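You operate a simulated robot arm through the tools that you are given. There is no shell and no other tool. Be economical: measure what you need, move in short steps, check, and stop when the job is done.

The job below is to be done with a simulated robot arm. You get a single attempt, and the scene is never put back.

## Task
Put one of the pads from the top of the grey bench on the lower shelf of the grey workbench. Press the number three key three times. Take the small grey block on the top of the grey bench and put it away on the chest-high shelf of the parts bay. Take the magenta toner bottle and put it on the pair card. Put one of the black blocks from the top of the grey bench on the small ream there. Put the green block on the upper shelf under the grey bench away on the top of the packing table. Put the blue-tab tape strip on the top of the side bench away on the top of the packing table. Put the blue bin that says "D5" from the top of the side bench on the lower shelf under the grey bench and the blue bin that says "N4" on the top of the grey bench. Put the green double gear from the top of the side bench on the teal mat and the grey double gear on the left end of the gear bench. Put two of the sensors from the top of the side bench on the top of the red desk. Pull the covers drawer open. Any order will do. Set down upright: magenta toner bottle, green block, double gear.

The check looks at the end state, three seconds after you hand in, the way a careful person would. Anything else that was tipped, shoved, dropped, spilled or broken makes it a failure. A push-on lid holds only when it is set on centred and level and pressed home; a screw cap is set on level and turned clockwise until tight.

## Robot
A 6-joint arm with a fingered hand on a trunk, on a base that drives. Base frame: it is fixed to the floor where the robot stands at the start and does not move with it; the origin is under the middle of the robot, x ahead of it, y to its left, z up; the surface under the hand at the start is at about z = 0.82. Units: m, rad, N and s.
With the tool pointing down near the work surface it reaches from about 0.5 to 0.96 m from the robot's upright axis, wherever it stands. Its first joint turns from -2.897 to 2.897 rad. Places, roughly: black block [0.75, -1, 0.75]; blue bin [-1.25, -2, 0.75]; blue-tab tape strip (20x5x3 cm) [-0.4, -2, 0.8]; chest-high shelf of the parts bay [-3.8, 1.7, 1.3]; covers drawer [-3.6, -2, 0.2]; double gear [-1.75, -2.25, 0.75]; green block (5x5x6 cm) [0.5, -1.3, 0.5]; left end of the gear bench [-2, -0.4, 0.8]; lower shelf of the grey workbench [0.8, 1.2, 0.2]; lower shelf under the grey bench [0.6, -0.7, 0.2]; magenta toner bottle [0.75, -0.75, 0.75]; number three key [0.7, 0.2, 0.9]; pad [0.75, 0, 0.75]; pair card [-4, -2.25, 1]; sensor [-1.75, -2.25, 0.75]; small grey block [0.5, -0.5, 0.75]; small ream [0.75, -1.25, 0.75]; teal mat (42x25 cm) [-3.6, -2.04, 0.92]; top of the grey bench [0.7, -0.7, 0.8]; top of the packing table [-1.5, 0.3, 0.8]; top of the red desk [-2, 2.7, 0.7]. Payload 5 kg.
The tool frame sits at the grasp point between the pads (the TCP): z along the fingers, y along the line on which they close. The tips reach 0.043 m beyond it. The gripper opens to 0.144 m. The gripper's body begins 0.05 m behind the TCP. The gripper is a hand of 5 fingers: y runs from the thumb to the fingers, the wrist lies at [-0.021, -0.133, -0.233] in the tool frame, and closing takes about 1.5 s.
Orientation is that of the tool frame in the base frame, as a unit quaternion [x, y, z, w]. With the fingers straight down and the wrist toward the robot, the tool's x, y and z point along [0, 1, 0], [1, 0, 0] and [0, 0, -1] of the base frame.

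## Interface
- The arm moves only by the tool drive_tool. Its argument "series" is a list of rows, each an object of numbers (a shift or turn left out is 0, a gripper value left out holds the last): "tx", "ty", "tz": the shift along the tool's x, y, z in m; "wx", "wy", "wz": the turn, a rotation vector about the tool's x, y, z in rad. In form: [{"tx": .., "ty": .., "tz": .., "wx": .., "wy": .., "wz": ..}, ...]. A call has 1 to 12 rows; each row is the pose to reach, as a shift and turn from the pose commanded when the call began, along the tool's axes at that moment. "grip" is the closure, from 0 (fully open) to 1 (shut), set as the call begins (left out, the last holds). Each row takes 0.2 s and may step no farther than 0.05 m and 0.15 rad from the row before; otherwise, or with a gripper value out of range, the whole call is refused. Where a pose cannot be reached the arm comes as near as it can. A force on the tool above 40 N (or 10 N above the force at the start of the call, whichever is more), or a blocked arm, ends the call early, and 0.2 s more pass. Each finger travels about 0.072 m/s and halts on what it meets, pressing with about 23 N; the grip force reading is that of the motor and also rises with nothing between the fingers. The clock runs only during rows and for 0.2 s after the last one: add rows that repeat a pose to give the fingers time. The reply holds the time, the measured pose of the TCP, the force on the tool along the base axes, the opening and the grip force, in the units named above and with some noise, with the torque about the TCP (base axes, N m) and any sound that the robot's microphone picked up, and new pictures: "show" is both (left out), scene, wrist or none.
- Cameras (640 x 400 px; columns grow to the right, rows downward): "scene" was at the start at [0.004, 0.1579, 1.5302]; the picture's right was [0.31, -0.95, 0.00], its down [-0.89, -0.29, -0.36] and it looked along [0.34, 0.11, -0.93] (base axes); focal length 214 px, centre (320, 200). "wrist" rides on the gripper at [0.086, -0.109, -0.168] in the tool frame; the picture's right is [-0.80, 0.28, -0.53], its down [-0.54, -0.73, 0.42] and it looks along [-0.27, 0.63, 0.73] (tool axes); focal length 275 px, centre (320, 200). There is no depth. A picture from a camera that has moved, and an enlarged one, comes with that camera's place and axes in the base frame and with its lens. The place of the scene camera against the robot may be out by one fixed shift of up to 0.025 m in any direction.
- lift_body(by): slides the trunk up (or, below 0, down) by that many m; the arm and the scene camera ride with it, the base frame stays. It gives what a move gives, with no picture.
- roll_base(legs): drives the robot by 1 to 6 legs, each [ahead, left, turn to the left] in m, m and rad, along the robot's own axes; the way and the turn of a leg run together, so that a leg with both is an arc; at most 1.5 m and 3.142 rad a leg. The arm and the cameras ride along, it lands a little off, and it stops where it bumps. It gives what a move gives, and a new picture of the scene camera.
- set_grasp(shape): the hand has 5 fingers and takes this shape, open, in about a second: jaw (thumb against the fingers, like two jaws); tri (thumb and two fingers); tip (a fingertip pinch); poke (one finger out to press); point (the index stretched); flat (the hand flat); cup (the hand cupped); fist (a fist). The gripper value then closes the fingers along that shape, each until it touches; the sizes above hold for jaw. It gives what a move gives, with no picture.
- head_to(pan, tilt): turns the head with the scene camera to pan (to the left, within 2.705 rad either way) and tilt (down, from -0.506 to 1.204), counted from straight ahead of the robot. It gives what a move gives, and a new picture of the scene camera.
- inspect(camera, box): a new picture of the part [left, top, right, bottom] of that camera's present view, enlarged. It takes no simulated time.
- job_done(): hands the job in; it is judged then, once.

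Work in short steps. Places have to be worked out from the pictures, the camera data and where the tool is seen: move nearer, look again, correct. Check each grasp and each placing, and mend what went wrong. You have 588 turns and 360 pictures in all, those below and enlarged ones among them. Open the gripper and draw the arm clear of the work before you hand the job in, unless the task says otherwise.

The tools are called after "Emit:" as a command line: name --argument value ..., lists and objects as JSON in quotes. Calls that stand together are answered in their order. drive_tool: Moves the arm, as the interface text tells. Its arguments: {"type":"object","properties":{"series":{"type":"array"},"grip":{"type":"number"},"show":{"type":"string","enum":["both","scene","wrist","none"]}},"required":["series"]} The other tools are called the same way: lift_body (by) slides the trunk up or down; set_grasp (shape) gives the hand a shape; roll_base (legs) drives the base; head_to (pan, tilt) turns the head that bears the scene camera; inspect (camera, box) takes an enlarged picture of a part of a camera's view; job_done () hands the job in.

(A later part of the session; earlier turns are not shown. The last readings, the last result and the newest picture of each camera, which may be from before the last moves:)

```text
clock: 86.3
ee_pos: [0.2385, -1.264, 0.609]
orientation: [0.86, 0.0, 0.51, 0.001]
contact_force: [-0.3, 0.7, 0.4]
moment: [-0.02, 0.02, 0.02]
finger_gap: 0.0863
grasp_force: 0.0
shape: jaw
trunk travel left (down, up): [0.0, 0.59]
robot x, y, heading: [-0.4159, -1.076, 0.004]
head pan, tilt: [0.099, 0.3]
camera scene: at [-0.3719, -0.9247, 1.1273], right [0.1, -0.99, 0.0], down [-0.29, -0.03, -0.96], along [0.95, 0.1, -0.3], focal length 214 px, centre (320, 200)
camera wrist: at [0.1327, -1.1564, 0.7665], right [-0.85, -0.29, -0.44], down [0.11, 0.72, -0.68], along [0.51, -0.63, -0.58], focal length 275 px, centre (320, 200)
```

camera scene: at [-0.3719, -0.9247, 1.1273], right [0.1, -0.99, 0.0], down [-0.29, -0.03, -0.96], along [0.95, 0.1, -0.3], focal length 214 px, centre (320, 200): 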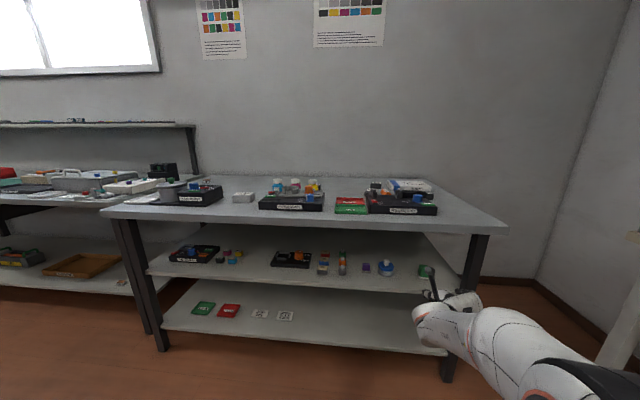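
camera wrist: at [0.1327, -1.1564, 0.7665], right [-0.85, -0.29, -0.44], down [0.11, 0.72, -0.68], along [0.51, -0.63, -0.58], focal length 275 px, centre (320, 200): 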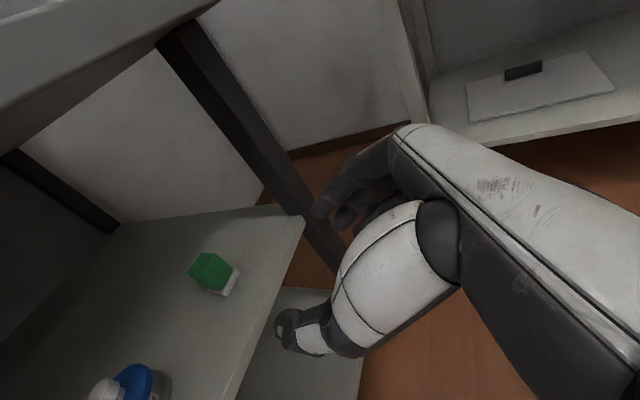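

Emit:
drive_tool --series '[{"tx": 0.02, "tz": 0.035}, {"tx": 0.04, "tz": 0.07}, {"tx": 0.05, "tz": 0.085}]'

Emit:
inspect --camera "scene" --box '[380, 210, 508, 290]'

```text
clock: 87.1
ee_pos: [0.3382, -1.2636, 0.6124]
orientation: [0.86, 0.001, 0.51, 0.001]
contact_force: [0.0, 0.1, -0.3]
moment: [-0.01, 0.04, 0.0]
finger_gap: 0.0861
grasp_force: 0.1
shape: jaw
trunk travel left (down, up): [0.0, 0.59]
robot x, y, heading: [-0.415, -1.0736, 0.005]
head pan, tilt: [0.099, 0.3]
camera scene: at [-0.3717, -0.9247, 1.1273], right [0.1, -0.99, 0.0], down [-0.29, -0.03, -0.96], along [0.95, 0.1, -0.3], focal length 214 px, centre (320, 200)
camera wrist: at [0.2315, -1.1562, 0.7689], right [-0.85, -0.29, -0.44], down [0.11, 0.72, -0.68], along [0.51, -0.63, -0.58], focal length 275 px, centre (320, 200)
```

scene: 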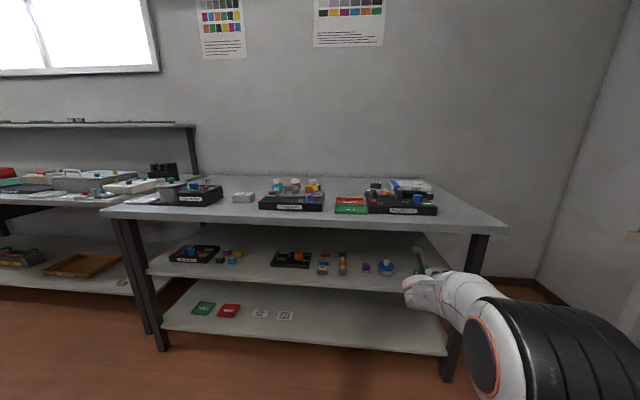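
wrist: 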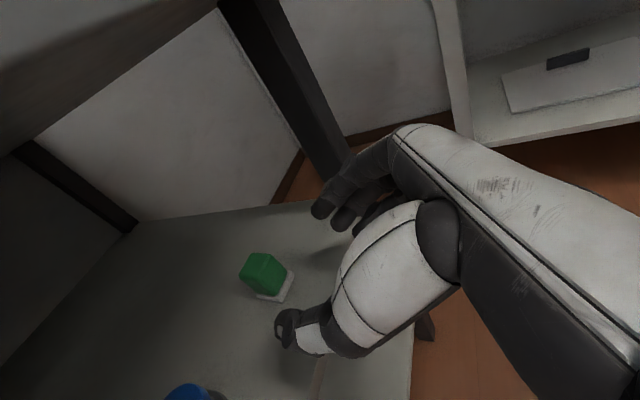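

```text
5.00 times, centred on (444, 250) of scene
camera zoom: at [-0.3717, -0.9247, 1.1273], right [0.1, -0.99, 0.0], down [-0.29, -0.03, -0.96], along [0.95, 0.1, -0.3], focal length 1072 px, centre (-300, -50)
```

zoom: 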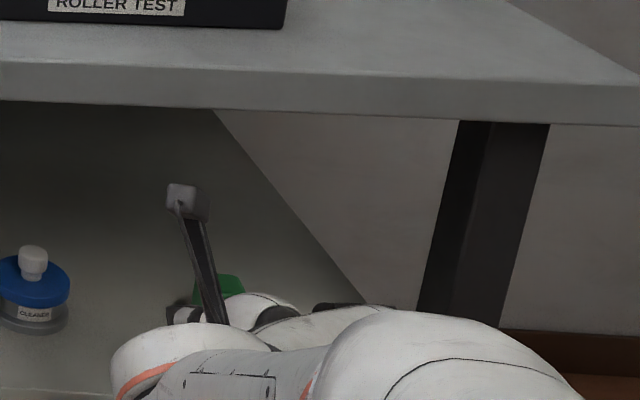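

Emit:
drive_tool --series '[{"tx": 0.013, "tz": 0.03}, {"tx": 0.024, "tz": 0.056}]' --show "wrist"

```text
clock: 87.7
ee_pos: [0.3988, -1.2637, 0.6057]
orientation: [0.86, 0.001, 0.51, 0.001]
contact_force: [0.2, 0.1, 0.4]
moment: [-0.01, 0.1, 0.04]
finger_gap: 0.0859
grasp_force: 0.1
shape: jaw
trunk travel left (down, up): [0.0, 0.59]
robot x, y, heading: [-0.4203, -1.0764, 0.005]
head pan, tilt: [0.099, 0.3]
camera wrist: at [0.2927, -1.1565, 0.7637], right [-0.85, -0.29, -0.44], down [0.11, 0.72, -0.68], along [0.51, -0.63, -0.59], focal length 275 px, centre (320, 200)
```

wrist: 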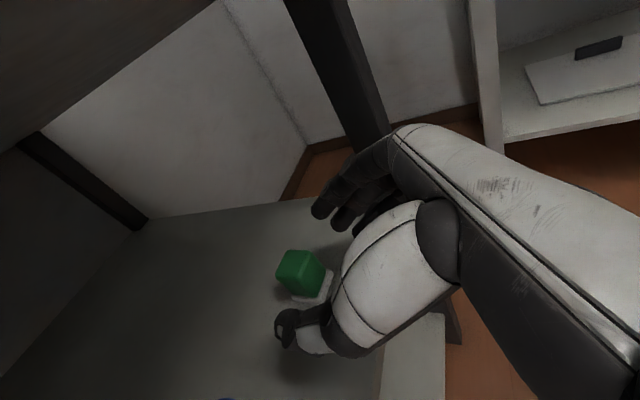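

Emit:
drive_tool --series '[{}, {}, {}, {}, {}, {}]' --grip 1.0 --show "wrist"

```text
clock: 89.1
ee_pos: [0.3987, -1.263, 0.605]
orientation: [0.86, 0.001, 0.51, 0.0]
contact_force: [0.0, 0.0, -0.2]
moment: [0.0, 0.01, -0.01]
finger_gap: 0.0001
grasp_force: 23.2
shape: jaw
trunk travel left (down, up): [0.0, 0.59]
robot x, y, heading: [-0.4125, -1.0758, 0.005]
head pan, tilt: [0.099, 0.3]
camera wrist: at [0.2926, -1.1565, 0.7635], right [-0.85, -0.29, -0.44], down [0.11, 0.72, -0.68], along [0.51, -0.63, -0.59], focal length 275 px, centre (320, 200)
```

wrist: 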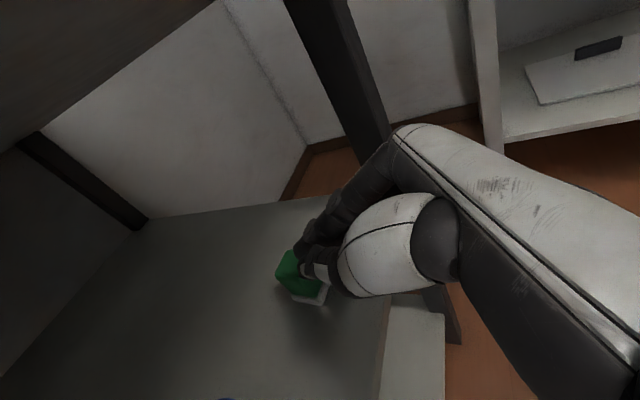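

Missed: the fingers closed in front of the block. Re-triangulating from wrist views puts it at (0.485, -1.291, 0.526). Back off, open, and re-approach.

Emit:
drive_tool --series '[{"tx": -0.025, "tz": -0.04}, {"tx": -0.045, "ty": 0.02, "tz": -0.033}, {"tx": -0.06, "ty": 0.028, "tz": -0.023}, {"tx": -0.06, "ty": 0.028, "tz": -0.023}, {"tx": -0.06, "ty": 0.028, "tz": -0.023}]' --grip 0.4 --show "none"

Emit:
drive_tool --series '[{"tx": 0.022, "tz": 0.038}, {"tx": 0.036, "tz": 0.062}]' --show "wrist"

```text
clock: 90.3
ee_pos: [0.3501, -1.2913, 0.563]
orientation: [0.861, 0.001, 0.509, 0.0]
contact_force: [0.2, 0.2, 0.0]
moment: [0.0, 0.04, 0.03]
finger_gap: 0.0858
grasp_force: 0.1
shape: jaw
trunk travel left (down, up): [0.0, 0.59]
robot x, y, heading: [-0.4143, -1.0746, 0.005]
head pan, tilt: [0.099, 0.3]
```

```text
clock: 90.9
ee_pos: [0.4101, -1.2945, 0.5665]
orientation: [0.861, 0.0, 0.509, 0.004]
contact_force: [-16.0, 5.0, 8.1]
moment: [-0.18, 1.18, -1.13]
finger_gap: 0.0862
grasp_force: 0.1
shape: jaw
trunk travel left (down, up): [0.0, 0.59]
robot x, y, heading: [-0.4136, -1.0771, 0.004]
head pan, tilt: [0.099, 0.3]
stopped in row 2: the force on the tool passed its limit at 77 N (the readings are from after the stop); the commanded pose is now the measured one
camera wrist: at [0.3045, -1.1854, 0.7231], right [-0.85, -0.28, -0.44], down [0.11, 0.72, -0.68], along [0.51, -0.63, -0.58], focal length 275 px, centre (320, 200)
```

wrist: 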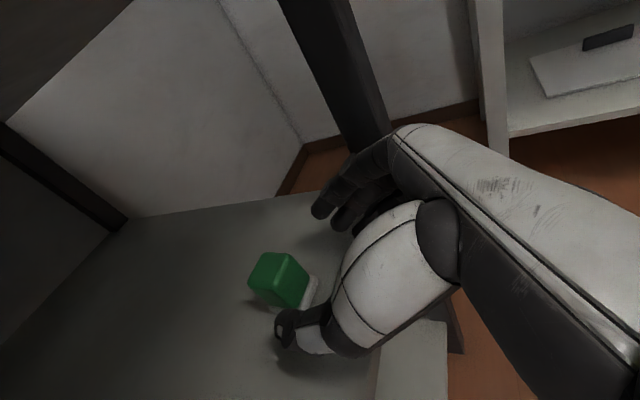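

Emit:
inspect --camera "wrist" --box '[200, 180, 400, 380]'

Emit:
head_to --pan -0.2 --tilt 0.4

Emit:
inspect --camera "scene" --box '[300, 190, 428, 270]'

```text
2.00 times, centred on (300, 280) of wrist
camera zoom: at [0.3045, -1.1854, 0.7231], right [-0.85, -0.28, -0.44], down [0.11, 0.72, -0.68], along [0.51, -0.63, -0.58], focal length 551 px, centre (360, 40)
```

zoom: 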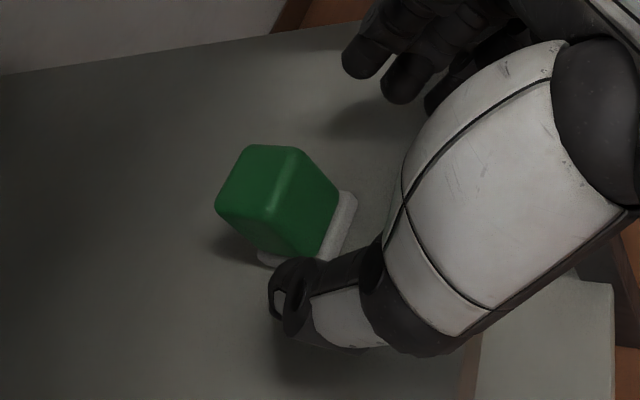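

```text
clock: 91.7
ee_pos: [0.4106, -1.2939, 0.566]
orientation: [0.861, 0.001, 0.509, 0.004]
contact_force: [-25.6, 7.9, 11.3]
moment: [-0.25, 1.86, -1.78]
finger_gap: 0.0861
grasp_force: 0.1
shape: jaw
trunk travel left (down, up): [0.0, 0.59]
robot x, y, heading: [-0.4137, -1.073, 0.0]
head pan, tilt: [-0.201, 0.4]
camera scene: at [-0.3753, -0.9519, 1.1181], right [-0.19, -0.98, 0.0], down [-0.38, 0.08, -0.92], along [0.9, -0.18, -0.39], focal length 214 px, centre (320, 200)
```

scene: 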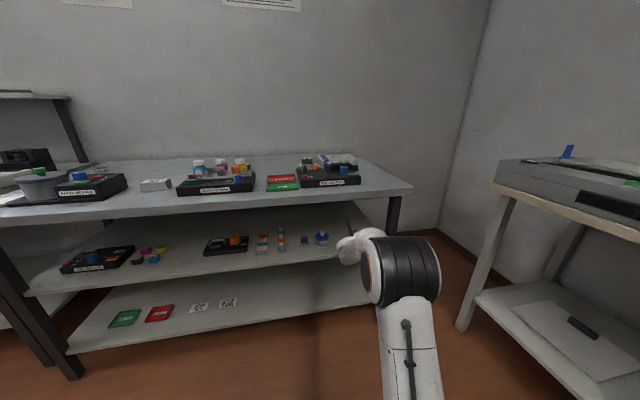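

```text
5.00 times, centred on (364, 230) of scene
camera zoom: at [-0.3753, -0.9519, 1.1181], right [-0.19, -0.98, 0.0], down [-0.38, 0.08, -0.92], along [0.9, -0.18, -0.39], focal length 1072 px, centre (100, 50)
```

zoom: 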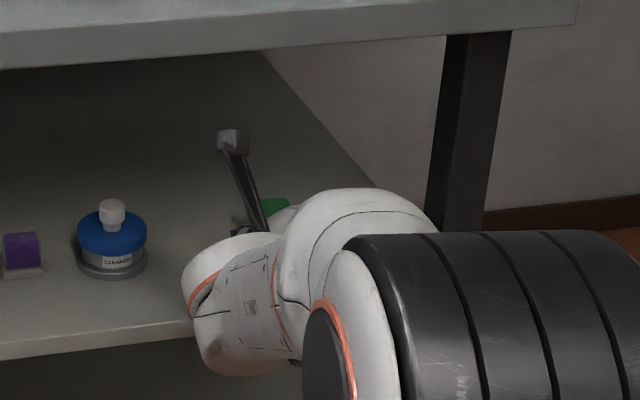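

The lowest finger caught the shelf's front edge. Back off, raise ~12 mm and go in again.

Emit:
drive_tool --series '[{"tx": -0.02, "tz": -0.035}, {"tx": -0.005, "tz": -0.043}]' --show "none"

Emit:
drive_tool --series '[{"tx": 0.015, "tz": 0.026}, {"tx": 0.032, "tz": 0.055}, {"tx": 0.037, "tz": 0.067}]' --show "wrist"

```text
clock: 92.3
ee_pos: [0.3715, -1.2935, 0.5812]
orientation: [0.861, 0.0, 0.509, 0.002]
contact_force: [-0.4, -0.3, -0.1]
moment: [-0.01, -0.03, -0.01]
finger_gap: 0.0865
grasp_force: 0.1
shape: jaw
trunk travel left (down, up): [0.0, 0.59]
robot x, y, heading: [-0.4149, -1.0699, 0.003]
head pan, tilt: [-0.201, 0.4]
```

```text
clock: 93.1
ee_pos: [0.4481, -1.2934, 0.581]
orientation: [0.861, 0.0, 0.508, 0.004]
contact_force: [0.2, -0.5, -0.2]
moment: [0.02, 0.01, 0.04]
finger_gap: 0.0862
grasp_force: 0.1
shape: jaw
trunk travel left (down, up): [0.0, 0.59]
robot x, y, heading: [-0.4138, -1.0754, 0.006]
head pan, tilt: [-0.201, 0.4]
camera wrist: at [0.343, -1.1846, 0.7385], right [-0.85, -0.28, -0.44], down [0.11, 0.72, -0.68], along [0.51, -0.63, -0.58], focal length 275 px, centre (320, 200)
```

wrist: 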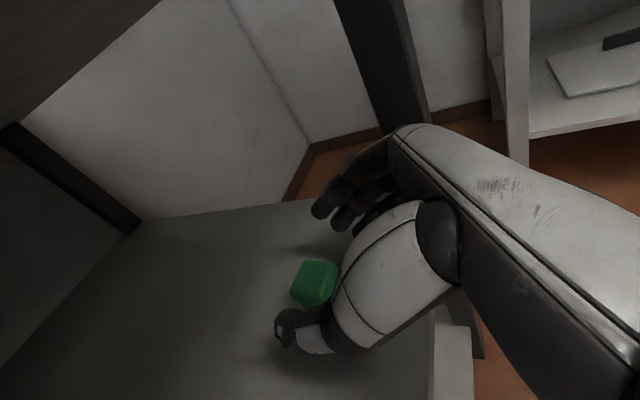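

Emit:
drive_tool --series '[{"tx": -0.008, "tz": 0.01}, {"tx": -0.008, "tz": 0.01}]' --show "none"

Emit:
drive_tool --series '[{}, {}, {}, {}, {}]' --grip 1.0 --show "wrist"

```text
clock: 93.7
ee_pos: [0.4526, -1.292, 0.5703]
orientation: [0.861, 0.0, 0.509, 0.004]
contact_force: [0.1, 0.1, -0.5]
moment: [-0.04, -0.01, -0.03]
finger_gap: 0.0861
grasp_force: 0.1
shape: jaw
trunk travel left (down, up): [0.0, 0.59]
robot x, y, heading: [-0.4158, -1.076, 0.003]
head pan, tilt: [-0.201, 0.4]
```

```text
clock: 94.9
ee_pos: [0.4528, -1.2935, 0.5708]
orientation: [0.861, 0.0, 0.509, 0.004]
contact_force: [-0.1, -1.7, 4.9]
moment: [-0.23, -0.22, -0.07]
finger_gap: 0.0314
grasp_force: 23.0
shape: jaw
trunk travel left (down, up): [0.0, 0.59]
robot x, y, heading: [-0.4149, -1.0717, 0.001]
head pan, tilt: [-0.201, 0.4]
camera wrist: at [0.3474, -1.1848, 0.7279], right [-0.85, -0.28, -0.44], down [0.11, 0.72, -0.68], along [0.51, -0.63, -0.58], focal length 275 px, centre (320, 200)
```

wrist: 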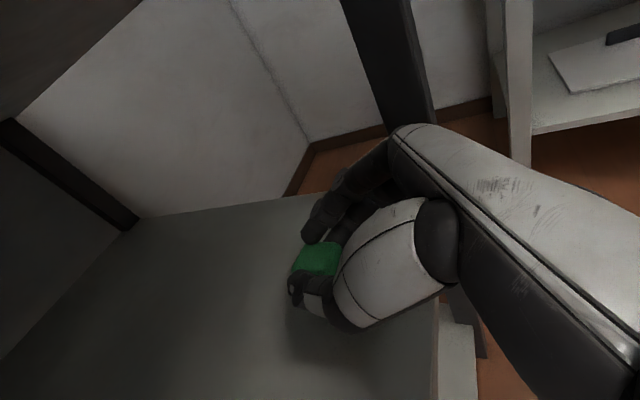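

Emit:
drive_tool --series '[{"tx": 0.0087, "tz": -0.005}, {"tx": 0.0173, "tz": -0.01}, {"tx": -0.0027, "tz": -0.045}, {"tx": -0.0227, "tz": -0.08}, {"tx": -0.0427, "tz": -0.115}, {"tx": -0.0627, "tz": -0.15}, {"tx": -0.0827, "tz": -0.185}, {"tx": -0.1027, "tz": -0.22}]' --show "wrist"

Emit:
inspect --camera "wrist" --box '[240, 180, 400, 340]'

```text
clock: 96.7
ee_pos: [0.2097, -1.2935, 0.5855]
orientation: [0.86, 0.0, 0.51, 0.003]
contact_force: [0.8, -0.6, -1.6]
moment: [0.01, -0.03, 0.0]
finger_gap: 0.0319
grasp_force: 22.8
shape: jaw
trunk travel left (down, up): [0.0, 0.59]
robot x, y, heading: [-0.415, -1.0756, 0.004]
head pan, tilt: [-0.201, 0.4]
camera wrist: at [0.1046, -1.1846, 0.7428], right [-0.85, -0.28, -0.44], down [0.11, 0.72, -0.68], along [0.51, -0.63, -0.58], focal length 275 px, centre (320, 200)
```

wrist: 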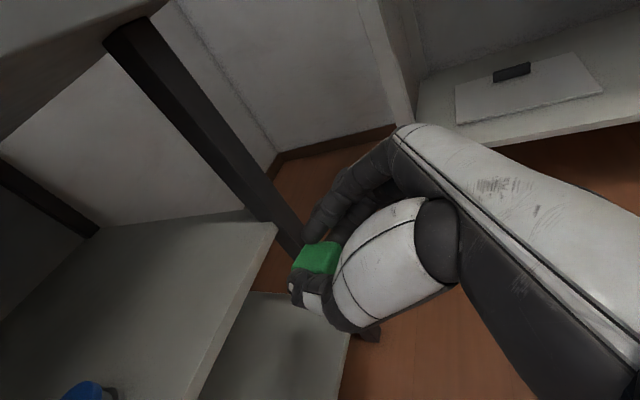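

```text
2.50 times, centred on (320, 260) of wrist
camera zoom: at [0.1046, -1.1846, 0.7428], right [-0.85, -0.28, -0.44], down [0.11, 0.72, -0.68], along [0.51, -0.63, -0.58], focal length 688 px, centre (320, 50)
```

zoom: 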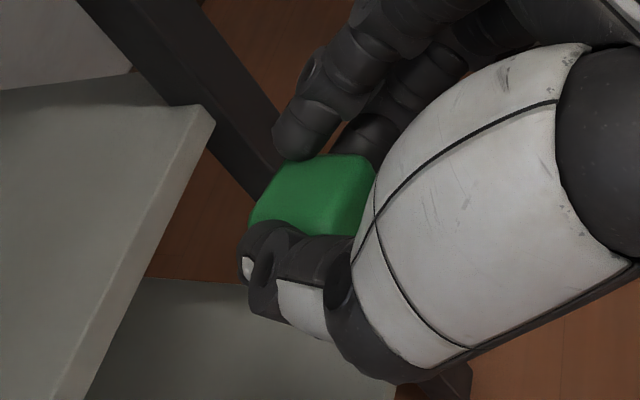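

Emit:
lift_body --by 0.475

Emit:
roll_base --legs '[[-0.1, 0.3, 1.5], [0, 0, 1.64]]'

Emit:
head_to --pan 0.0 --tilt 0.6

```text
refused: 0.475 is not a number from -0.4 to 0.4
```

```text
clock: 100.3
ee_pos: [-0.1629, -0.4295, 0.5844]
orientation: [0.701, 0.501, 0.415, -0.293]
contact_force: [0.4, -0.5, -0.8]
moment: [-0.02, -0.02, 0.0]
finger_gap: 0.0312
grasp_force: 23.1
shape: jaw
trunk travel left (down, up): [0.0, 0.59]
robot x, y, heading: [-0.57, -0.9521, 1.241]
head pan, tilt: [-0.201, 0.4]
stopped in leg 1: the robot was blocked; the commanded pose is now the measured one
camera scene: at [-0.6803, -0.8924, 1.118], right [0.86, -0.5, 0.0], down [-0.2, -0.34, -0.92], along [0.46, 0.8, -0.39], focal length 214 px, centre (320, 200)
```

scene: 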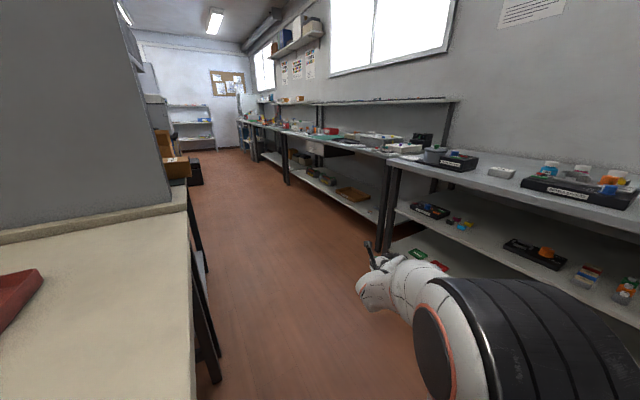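

```text
clock: 101.0
ee_pos: [-0.1619, -0.4297, 0.5871]
orientation: [0.7, 0.5, 0.416, -0.293]
contact_force: [0.4, -0.4, -0.5]
moment: [-0.02, 0.03, 0.05]
finger_gap: 0.0312
grasp_force: 23.3
shape: jaw
trunk travel left (down, up): [0.0, 0.59]
robot x, y, heading: [-0.5699, -0.9489, 1.245]
head pan, tilt: [0.0, 0.6]
camera scene: at [-0.6985, -0.8888, 1.0998], right [0.95, -0.32, 0.0], down [-0.18, -0.53, -0.83], along [0.26, 0.78, -0.56], focal length 214 px, centre (320, 200)
```

scene: 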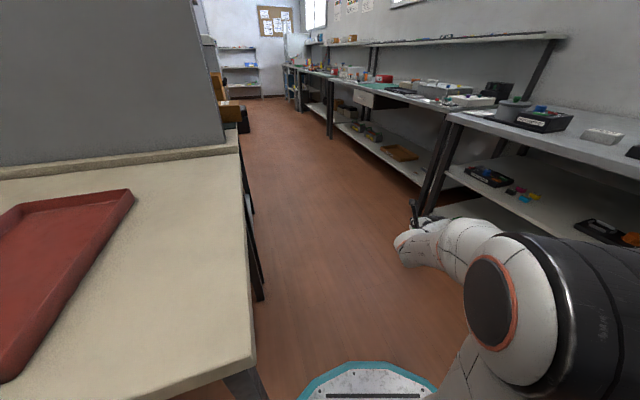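

Emit:
lift_body --by 0.4

Emit:
lift_body --by 0.19

Emit:
roll_base --legs '[[0, -0.48, 0], [0, 0, 0.326], [1.35, 0, 0]]'

Emit:
head_to --pan 1.4 --tilt 0.7

```text
clock: 104.8
ee_pos: [-0.1616, -0.4296, 0.985]
orientation: [0.7, 0.501, 0.415, -0.293]
contact_force: [0.8, -0.5, -0.6]
moment: [0.0, 0.0, -0.02]
finger_gap: 0.0311
grasp_force: 23.4
shape: jaw
trunk travel left (down, up): [-0.4, 0.19]
robot x, y, heading: [-0.5729, -0.9485, 1.244]
head pan, tilt: [0.0, 0.6]
```

```text
clock: 106.9
ee_pos: [-0.1609, -0.4303, 1.1758]
orientation: [0.701, 0.5, 0.416, -0.293]
contact_force: [0.3, 0.3, -0.4]
moment: [0.01, -0.03, 0.0]
finger_gap: 0.0311
grasp_force: 23.0
shape: jaw
trunk travel left (down, up): [-0.59, 0.0]
robot x, y, heading: [-0.5659, -0.9481, 1.244]
head pan, tilt: [0.0, 0.6]
```

```text
clock: 117.1
ee_pos: [0.1077, 0.8638, 1.176]
orientation: [0.608, 0.608, 0.363, -0.358]
contact_force: [0.8, 0.2, -1.0]
moment: [-0.02, -0.02, -0.05]
finger_gap: 0.0311
grasp_force: 22.6
shape: jaw
trunk travel left (down, up): [-0.59, 0.0]
robot x, y, heading: [-0.1196, 0.2391, 1.57]
head pan, tilt: [0.0, 0.6]
camera scene: at [-0.258, 0.2525, 1.6898], right [1.0, 0.0, 0.0], down [0.0, -0.57, -0.82], along [0.0, 0.82, -0.57], focal length 214 px, centre (320, 200)
```

scene: 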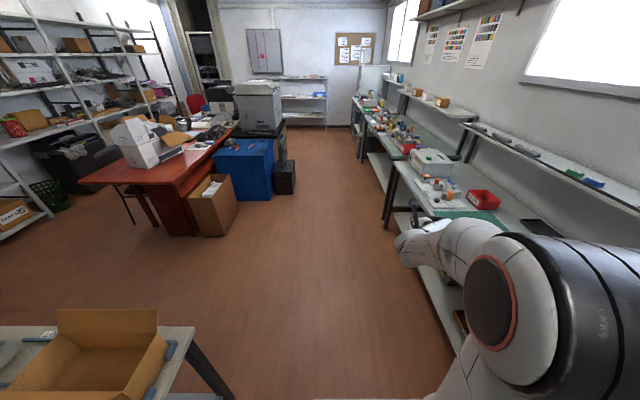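

```text
clock: 118.7
ee_pos: [0.1072, 0.8644, 1.1768]
orientation: [0.61, 0.607, 0.363, -0.357]
contact_force: [0.5, 0.3, -1.1]
moment: [0.0, -0.01, 0.02]
finger_gap: 0.0312
grasp_force: 23.7
shape: jaw
trunk travel left (down, up): [-0.59, 0.0]
robot x, y, heading: [-0.1123, 0.2403, 1.573]
head pan, tilt: [1.4, 0.7]
camera scene: at [-0.3417, 0.1783, 1.6812], right [0.17, 0.99, 0.0], down [0.63, -0.11, -0.77], along [-0.75, 0.13, -0.64], focal length 214 px, centre (320, 200)
```

scene: 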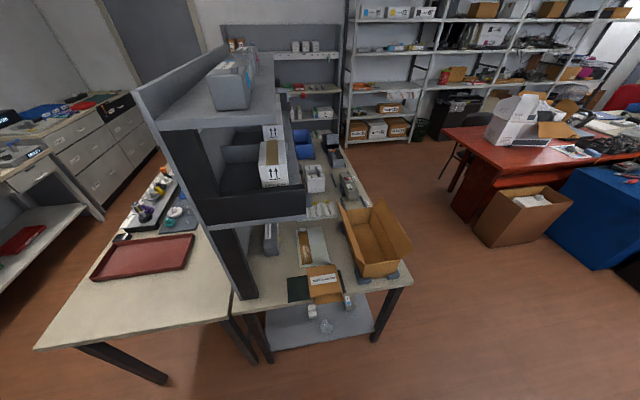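

Emit:
inspect --camera "scene" --box '[220, 180, 428, 310]'

```text
3.08 times, centred on (324, 245) of scene
camera zoom: at [-0.3417, 0.1783, 1.6812], right [0.17, 0.99, 0.0], down [0.63, -0.11, -0.77], along [-0.75, 0.13, -0.64], focal length 660 px, centre (308, 62)
```

zoom: 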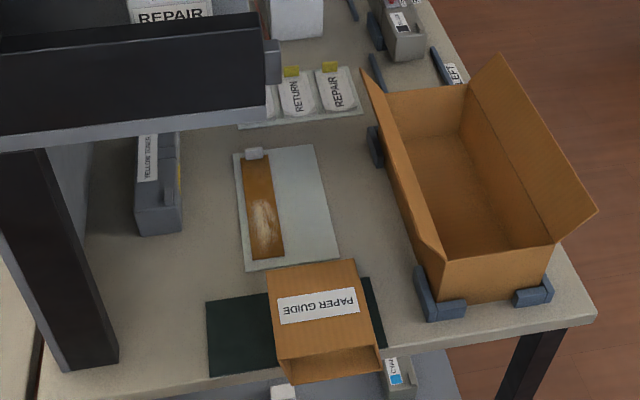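

Spot found on the packing table near (-0.92, 0.06). I tuck the arm in, turn clockwise over clear space, and line up diagonally to avoid the post and carton.

Emit:
drive_tool --series '[{"tx": -0.02, "tz": -0.035}, {"tx": -0.04, "tz": -0.07}, {"tx": -0.06, "tz": -0.104}]' --show "none"

Emit:
roll_base --legs '[[0, 0, -3.14], [-0.34, -0.26, 0]]'

Emit:
head_to --pan -0.9 --tilt 0.9

```text
clock: 119.5
ee_pos: [0.1141, 0.7793, 1.1825]
orientation: [0.61, 0.608, 0.362, -0.357]
contact_force: [-0.5, 0.4, -0.4]
moment: [0.01, 0.0, -0.03]
finger_gap: 0.0312
grasp_force: 23.2
shape: jaw
out of reach, approached as far as the arm can: row 2, 3
trunk travel left (down, up): [-0.59, 0.0]
robot x, y, heading: [-0.1082, 0.2391, 1.573]
head pan, tilt: [1.4, 0.7]
```

```text
clock: 129.5
ee_pos: [-0.6018, 0.0459, 1.1829]
orientation: [-0.605, 0.612, -0.355, -0.364]
contact_force: [0.4, -0.5, -1.3]
moment: [0.04, 0.01, -0.04]
finger_gap: 0.0312
grasp_force: 23.4
shape: jaw
trunk travel left (down, up): [-0.59, 0.0]
robot x, y, heading: [-0.3672, 0.5845, -1.579]
head pan, tilt: [1.4, 0.7]
camera scene: at [-0.1177, 0.613, 1.6812], right [-0.18, -0.98, 0.0], down [-0.63, 0.12, -0.77], along [0.75, -0.14, -0.64], focal length 214 px, centre (320, 200)
```

scene: 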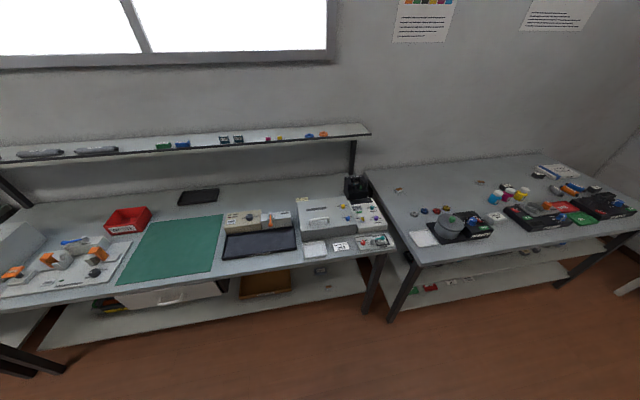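

```text
clock: 131.6
ee_pos: [-0.6019, 0.0451, 1.1836]
orientation: [-0.605, 0.613, -0.355, -0.364]
contact_force: [0.4, -0.3, -1.0]
moment: [-0.01, 0.0, 0.0]
finger_gap: 0.0312
grasp_force: 22.5
shape: jaw
trunk travel left (down, up): [-0.59, 0.0]
robot x, y, heading: [-0.3695, 0.5827, -1.583]
head pan, tilt: [-0.901, 0.901]
camera scene: at [-0.2606, 0.5814, 1.665], right [-0.61, 0.79, 0.0], down [0.62, 0.48, -0.62], along [-0.49, -0.38, -0.78], focal length 214 px, centre (320, 200)
```

scene: 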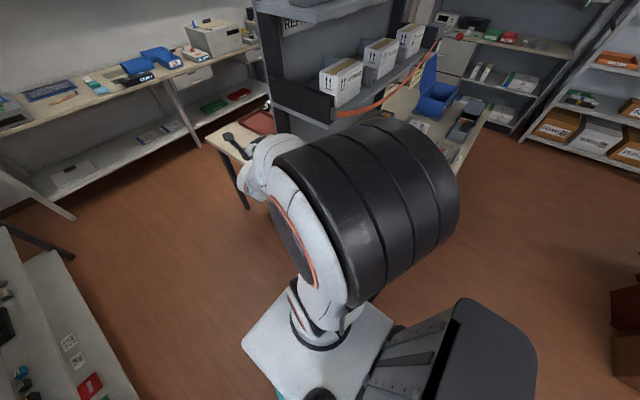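

Emit:
roll_base --legs '[[0, 0, -0.75]]'

Emit:
inspect --camera "wrist" --box '[0, 0, 640, 400]'

Emit:
head_to --pan 0.1 --tilt 0.9

```text
clock: 133.1
ee_pos: [-0.7598, 0.153, 1.1742]
orientation: [-0.498, 0.708, -0.292, -0.407]
contact_force: [1.4, 0.2, -1.4]
moment: [-0.05, 0.03, -0.11]
finger_gap: 0.0306
grasp_force: 23.5
shape: jaw
trunk travel left (down, up): [-0.59, 0.0]
robot x, y, heading: [-0.366, 0.5872, -1.909]
head pan, tilt: [-0.901, 0.901]
stopped in leg 1: the force on the tool passed its limit at 65 N (the readings are from after the stop); the commanded pose is now the measured one
camera scene: at [-0.2617, 0.549, 1.6651], right [-0.32, 0.95, 0.0], down [0.74, 0.25, -0.62], along [-0.59, -0.2, -0.78], focal length 214 px, centre (320, 200)
```

scene: 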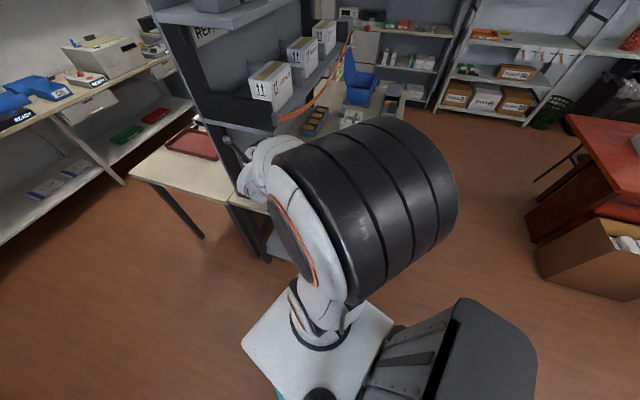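

```text
1.00 times, centred on (320, 200) of wrist (not enlarged: the box is as wide or as high as the picture)
camera zoom: at [-0.6248, 0.2122, 1.3343], right [0.02, 0.9, -0.43], down [0.66, -0.34, -0.67], along [-0.75, -0.27, -0.6], focal length 275 px, centre (320, 200)
```

zoom: 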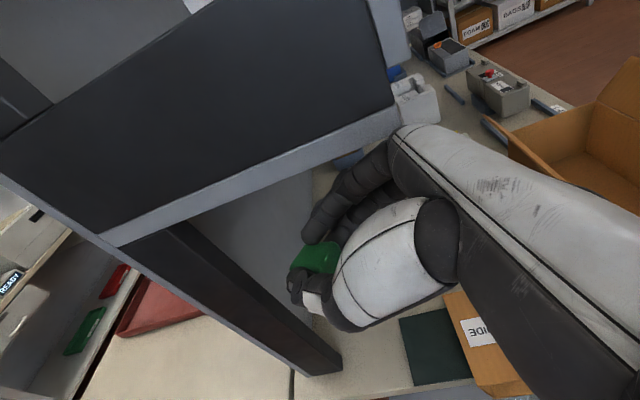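

```text
clock: 134.4
ee_pos: [-0.759, 0.1523, 1.1738]
orientation: [-0.498, 0.708, -0.292, -0.407]
contact_force: [1.6, 0.9, -5.5]
moment: [-0.33, 0.05, -0.24]
finger_gap: 0.0307
grasp_force: 22.9
shape: jaw
trunk travel left (down, up): [-0.59, 0.0]
robot x, y, heading: [-0.3701, 0.5842, -1.917]
head pan, tilt: [0.099, 0.901]
camera scene: at [-0.2084, 0.4998, 1.6649], right [-0.97, 0.24, 0.0], down [0.19, 0.76, -0.62], along [-0.15, -0.6, -0.78], focal length 214 px, centre (320, 200)
```

scene: 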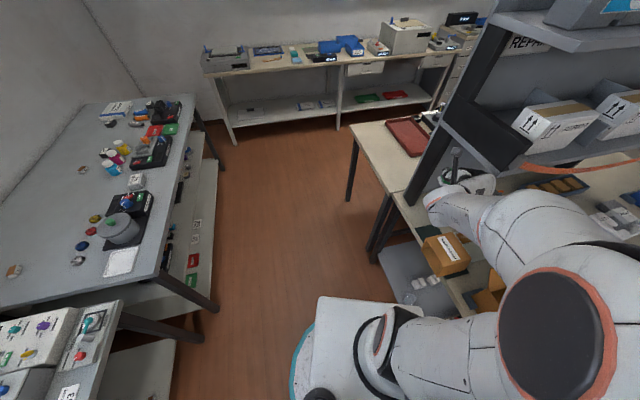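

The hand grazed the overhead unit; its underside is about z 1.24. I back off, lower the hand so it goes beneath it, and re-approach at heading -2.1.

Emit:
roll_base --legs '[[0, 0, 0.3]]'

Emit:
lift_body --by -0.18

Emit:
roll_base --legs '[[0, 0, -0.49]]'

Emit:
inspect --camera "wrist" --box '[0, 0, 640, 400]'

```text
clock: 135.8
ee_pos: [-0.6149, 0.0555, 1.1743]
orientation: [-0.598, 0.626, -0.35, -0.359]
contact_force: [0.4, 0.0, -1.1]
moment: [0.0, 0.02, 0.03]
finger_gap: 0.0307
grasp_force: 23.2
shape: jaw
trunk travel left (down, up): [-0.59, 0.0]
robot x, y, heading: [-0.3657, 0.5822, -1.616]
head pan, tilt: [0.099, 0.901]
camera scene: at [-0.1946, 0.5468, 1.665], right [-1.0, -0.05, 0.0], down [-0.04, 0.78, -0.62], along [0.03, -0.62, -0.78], focal length 214 px, centre (320, 200)
```

scene: 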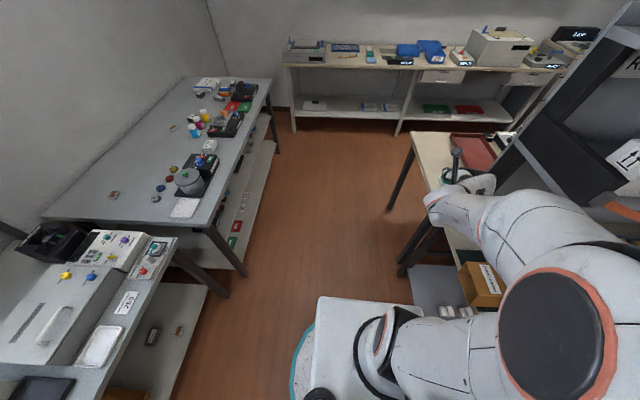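

```text
clock: 137.8
ee_pos: [-0.6157, 0.0562, 0.9945]
orientation: [-0.598, 0.625, -0.35, -0.359]
contact_force: [0.5, 0.3, 0.0]
moment: [0.03, 0.04, -0.04]
finger_gap: 0.031
grasp_force: 23.2
shape: jaw
trunk travel left (down, up): [-0.41, 0.18]
robot x, y, heading: [-0.3686, 0.5853, -1.616]
head pan, tilt: [0.099, 0.901]
```

```text
clock: 139.6
ee_pos: [-0.8335, 0.2334, 0.9931]
orientation: [-0.43, 0.751, -0.253, -0.433]
contact_force: [0.2, 0.3, -1.6]
moment: [0.0, -0.04, 0.03]
finger_gap: 0.0307
grasp_force: 23.0
shape: jaw
trunk travel left (down, up): [-0.41, 0.18]
robot x, y, heading: [-0.3672, 0.5851, -2.101]
head pan, tilt: [0.099, 0.901]
camera scene: at [-0.2241, 0.4734, 1.485], right [-0.91, 0.42, 0.0], down [0.33, 0.71, -0.62], along [-0.26, -0.56, -0.78], focal length 214 px, centre (320, 200)
```

scene: 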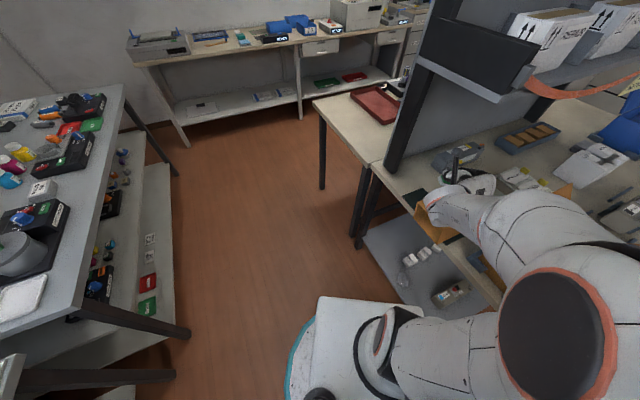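

```text
1.00 times, centred on (320, 200) of wrist (not enlarged: the box is as wide or as high as the picture)
camera zoom: at [-0.6896, 0.2664, 1.1545], right [0.19, 0.88, -0.43], down [0.58, -0.45, -0.68], along [-0.79, -0.12, -0.6], focal length 275 px, centre (320, 200)
```

zoom: 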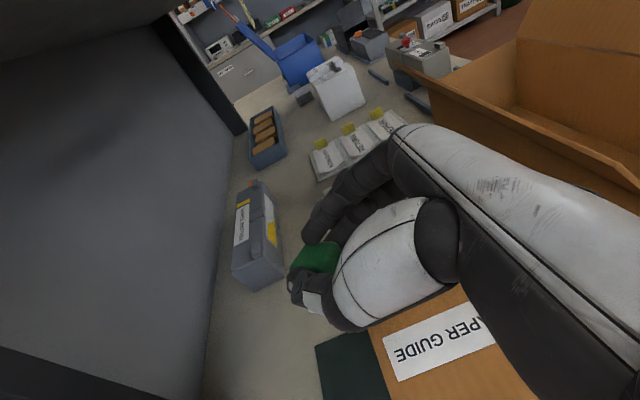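

Emit:
drive_tool --series '[{"tx": 0.02, "tz": 0.0346}, {"tx": 0.04, "tz": 0.069}, {"tx": 0.06, "tz": 0.104}, {"tx": 0.08, "tz": 0.1386, "ty": -0.005}, {"tx": 0.0454, "tz": 0.1586, "ty": -0.008}, {"tx": 0.0108, "tz": 0.1786, "ty": -0.009}]' --show "wrist"

Emit:
inspect --camera "wrist" --box '[200, 200, 400, 400]'

```text
clock: 141.0
ee_pos: [-0.9049, 0.0881, 0.9143]
orientation: [-0.429, 0.751, -0.253, -0.433]
contact_force: [0.0, -0.6, 0.5]
moment: [0.06, -0.01, 0.07]
finger_gap: 0.0297
grasp_force: 22.7
shape: jaw
trunk travel left (down, up): [-0.41, 0.18]
robot x, y, heading: [-0.3677, 0.5873, -2.106]
head pan, tilt: [0.099, 0.901]
camera wrist: at [-0.7615, 0.1225, 1.0747], right [0.19, 0.88, -0.43], down [0.58, -0.45, -0.68], along [-0.79, -0.12, -0.6], focal length 275 px, centre (320, 200)
```

wrist: 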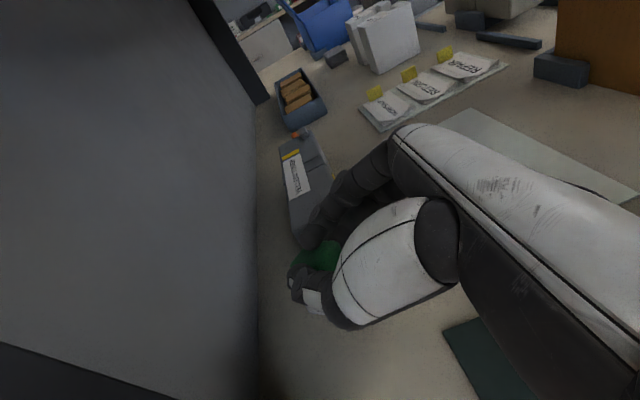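

```text
2.00 times, centred on (300, 300) of wrist
camera zoom: at [-0.7615, 0.1225, 1.0747], right [0.19, 0.88, -0.43], down [0.58, -0.45, -0.68], along [-0.79, -0.12, -0.6], focal length 551 px, centre (360, 0)
```

zoom: 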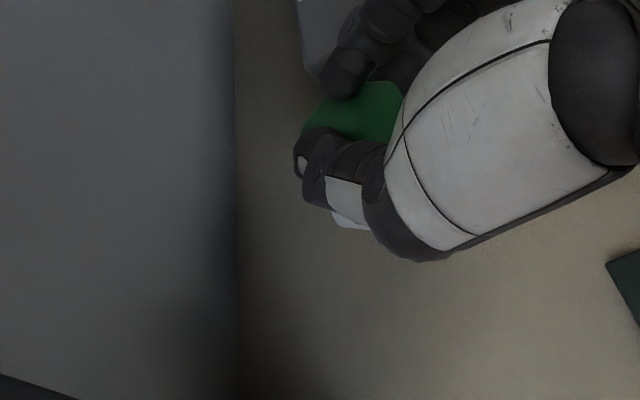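

Emit:
drive_tool --series '[{"ty": -0.019, "tx": -0.0055, "tz": -0.0095}, {"ty": -0.019, "tx": -0.023, "tz": 0.0005}, {"ty": -0.019, "tx": -0.03, "tz": 0.0045}, {"ty": -0.019, "tx": -0.0335, "tz": 0.0065}, {"ty": -0.019, "tx": -0.037, "tz": 0.0085}, {"ty": -0.019, "tx": -0.0405, "tz": 0.0105}, {"ty": -0.019, "tx": -0.044, "tz": 0.0125}, {"ty": -0.019, "tx": -0.0475, "tz": 0.0145}]' --show "wrist"

```text
clock: 142.0
ee_pos: [-0.8866, 0.0868, 0.8933]
orientation: [-0.429, 0.746, -0.253, -0.443]
contact_force: [0.5, 1.7, 12.1]
moment: [-0.35, 0.35, -0.05]
finger_gap: 0.031
grasp_force: 22.6
shape: jaw
trunk travel left (down, up): [-0.41, 0.18]
robot x, y, heading: [-0.3682, 0.5854, -2.102]
head pan, tilt: [0.099, 0.901]
stopped in row 5: the force on the tool passed its limit at 43 N (the readings are from after the stop); the commanded pose is now the measured one
camera wrist: at [-0.7402, 0.1227, 1.0506], right [0.18, 0.88, -0.44], down [0.57, -0.46, -0.68], along [-0.8, -0.13, -0.58], focal length 275 px, centre (320, 200)
```

wrist: 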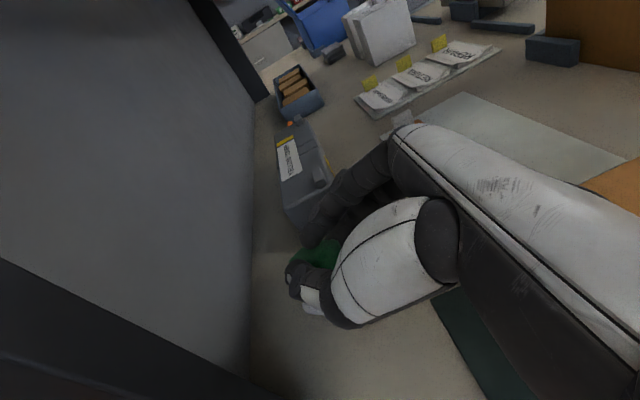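

Emit:
drive_tool --series '[{}, {}, {}]' --grip 0.62 --show "none"

Emit:
inspect --camera "wrist" --box '[200, 200, 400, 400]'

```text
clock: 142.8
ee_pos: [-0.8865, 0.0881, 0.8893]
orientation: [-0.428, 0.748, -0.254, -0.439]
contact_force: [-0.1, 1.0, -0.1]
moment: [0.05, 0.01, 0.03]
finger_gap: 0.0549
grasp_force: 0.1
shape: jaw
trunk travel left (down, up): [-0.41, 0.18]
robot x, y, heading: [-0.3686, 0.5903, -2.101]
head pan, tilt: [0.099, 0.901]
```

```text
2.00 times, centred on (300, 300) of wrist
camera zoom: at [-0.7403, 0.1225, 1.0475], right [0.19, 0.88, -0.44], down [0.57, -0.46, -0.68], along [-0.8, -0.12, -0.59], focal length 551 px, centre (360, 0)
```

zoom: 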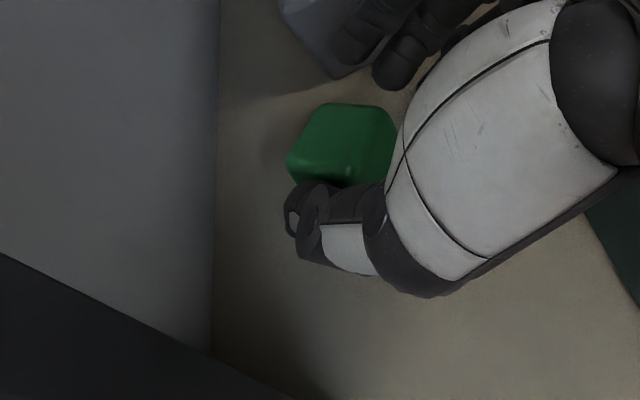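

Emit:
drive_tool --series '[{"tz": -0.03}, {"tz": -0.07}, {"tz": -0.11}, {"tz": -0.15}]' --show "wrist"

Emit:
inspect --camera "wrist" --box '[180, 180, 380, 380]'

```text
clock: 143.8
ee_pos: [-0.8212, 0.2013, 0.9631]
orientation: [-0.428, 0.748, -0.252, -0.44]
contact_force: [-0.2, -0.6, -0.6]
moment: [-0.02, 0.04, 0.0]
finger_gap: 0.0547
grasp_force: 0.1
shape: jaw
trunk travel left (down, up): [-0.41, 0.18]
robot x, y, heading: [-0.3672, 0.5877, -2.107]
head pan, tilt: [0.099, 0.901]
camera wrist: at [-0.6755, 0.2356, 1.1212], right [0.19, 0.88, -0.44], down [0.57, -0.46, -0.68], along [-0.8, -0.12, -0.59], focal length 275 px, centre (320, 200)
```

wrist: 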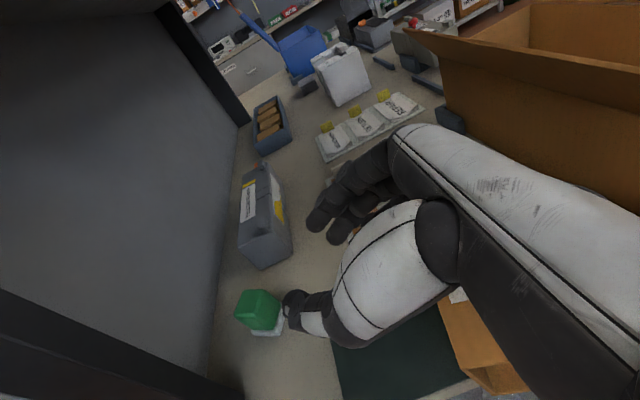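

```text
2.00 times, centred on (280, 280) of wrist
camera zoom: at [-0.6755, 0.2356, 1.1212], right [0.19, 0.88, -0.44], down [0.57, -0.46, -0.68], along [-0.8, -0.12, -0.59], focal length 551 px, centre (400, 40)
```

zoom: 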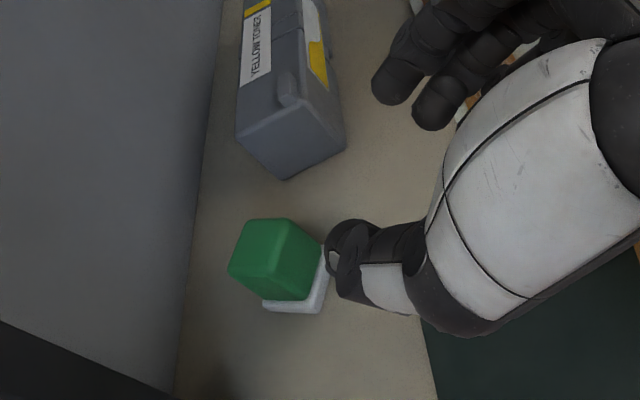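

Green block stands upright on the packing table. Now retract, return to the grey bench, and restore the tool-down pose.

Emit:
roll_base --legs '[[0, 0, 0.5], [0, 0, 1.6]]'

Emit:
lift_body --by 0.18

Emit:
drive_tool --series '[{"wy": -0.14}, {"wy": -0.28}, {"wy": -0.42}, {"wy": -0.56}, {"wy": -0.7}, {"wy": -0.84}, {"wy": -0.98}, {"wy": -1.05}]' --show "none"

Emit:
drive_tool --series '[{"wz": -0.14}, {"wz": -0.28}, {"wz": -0.42}, {"wz": -0.56}, {"wz": -0.7}, {"wz": -0.84}, {"wz": -0.98}, {"wz": -1.12}, {"wz": -1.26}, {"wz": -1.4}, {"wz": -1.5}, {"wz": -1.571}]' --grip 0 --show "none"

Emit:
roll_base --legs '[[0.3, 0, 0], [0, -1.4, 0]]'

```text
clock: 149.5
ee_pos: [0.1917, 0.3824, 0.9639]
orientation: [0.862, -0.005, 0.507, 0.002]
contact_force: [-0.6, -0.3, -0.3]
moment: [0.01, 0.0, 0.01]
finger_gap: 0.0548
grasp_force: 0.0
shape: jaw
trunk travel left (down, up): [-0.41, 0.18]
robot x, y, heading: [-0.3713, 0.5836, -0.006]
head pan, tilt: [0.099, 0.901]
camera scene: at [-0.3402, 0.7326, 1.485], right [0.09, -1.0, 0.0], down [-0.78, -0.07, -0.62], along [0.62, 0.06, -0.78], focal length 214 px, centre (320, 200)
```

scene: 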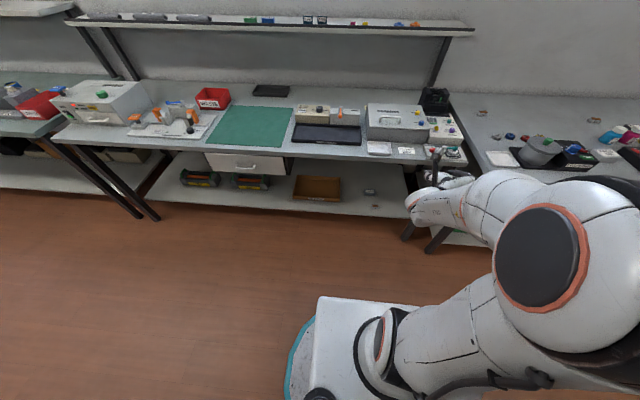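

```text
clock: 151.5
ee_pos: [0.19, 0.3834, 1.1432]
orientation: [0.862, -0.004, 0.508, 0.002]
contact_force: [-0.8, -0.7, -0.6]
moment: [0.02, 0.01, 0.01]
finger_gap: 0.0545
grasp_force: 0.1
shape: jaw
trunk travel left (down, up): [-0.59, 0.0]
robot x, y, heading: [-0.3695, 0.5852, -0.006]
head pan, tilt: [0.099, 0.901]
```

```text
clock: 153.3
ee_pos: [0.1905, 0.3831, 1.1423]
orientation: [1.0, -0.004, 0.005, -0.001]
contact_force: [-0.2, 0.4, 0.4]
moment: [-0.04, -0.01, 0.03]
finger_gap: 0.0551
grasp_force: 0.1
shape: jaw
trunk travel left (down, up): [-0.59, 0.0]
robot x, y, heading: [-0.3657, 0.5839, -0.007]
head pan, tilt: [0.099, 0.901]
```

```text
clock: 155.9
ee_pos: [0.2082, 0.4699, 1.0539]
orientation: [0.74, 0.668, -0.029, 0.079]
contact_force: [1.1, 1.9, 0.8]
moment: [-0.14, 0.1, 0.0]
finger_gap: 0.1439
grasp_force: 0.1
shape: jaw
out of reach, approached as far as the arm can: row 7, 8, 9, 10, 11, 12
trunk travel left (down, up): [-0.59, 0.0]
robot x, y, heading: [-0.365, 0.5851, -0.011]
head pan, tilt: [0.099, 0.901]
```

```text
clock: 164.6
ee_pos: [0.4849, -0.9622, 1.0542]
orientation: [0.744, 0.663, -0.029, 0.077]
contact_force: [-0.5, -0.5, 0.5]
moment: [-0.02, -0.01, -0.01]
finger_gap: 0.1439
grasp_force: 0.1
shape: jaw
trunk travel left (down, up): [-0.59, 0.0]
robot x, y, heading: [-0.0918, -0.8408, -0.023]
head pan, tilt: [0.099, 0.901]
camera scene: at [-0.0605, -0.692, 1.665], right [0.08, -1.0, 0.0], down [-0.78, -0.06, -0.62], along [0.62, 0.05, -0.78], focal length 214 px, centre (320, 200)
```

scene: 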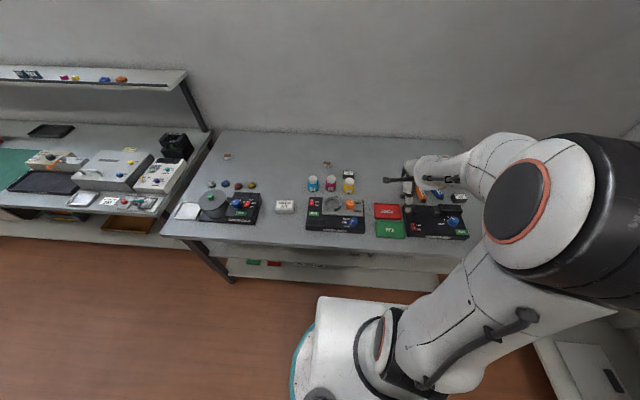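

Emit:
drive_tool --series '[{"ty": 0.03, "tz": -0.02}, {"ty": 0.06, "tz": -0.04}]' --show "none"

```text
clock: 165.2
ee_pos: [0.5309, -0.9767, 1.0705]
orientation: [0.74, 0.665, -0.03, 0.094]
contact_force: [0.2, 0.1, -0.3]
moment: [-0.07, -0.02, 0.0]
finger_gap: 0.1441
grasp_force: 0.1
shape: jaw
out of reach, approached as far as the arm can: row 1, 2
trunk travel left (down, up): [-0.59, 0.0]
robot x, y, heading: [-0.0905, -0.8378, -0.022]
head pan, tilt: [0.099, 0.901]
```

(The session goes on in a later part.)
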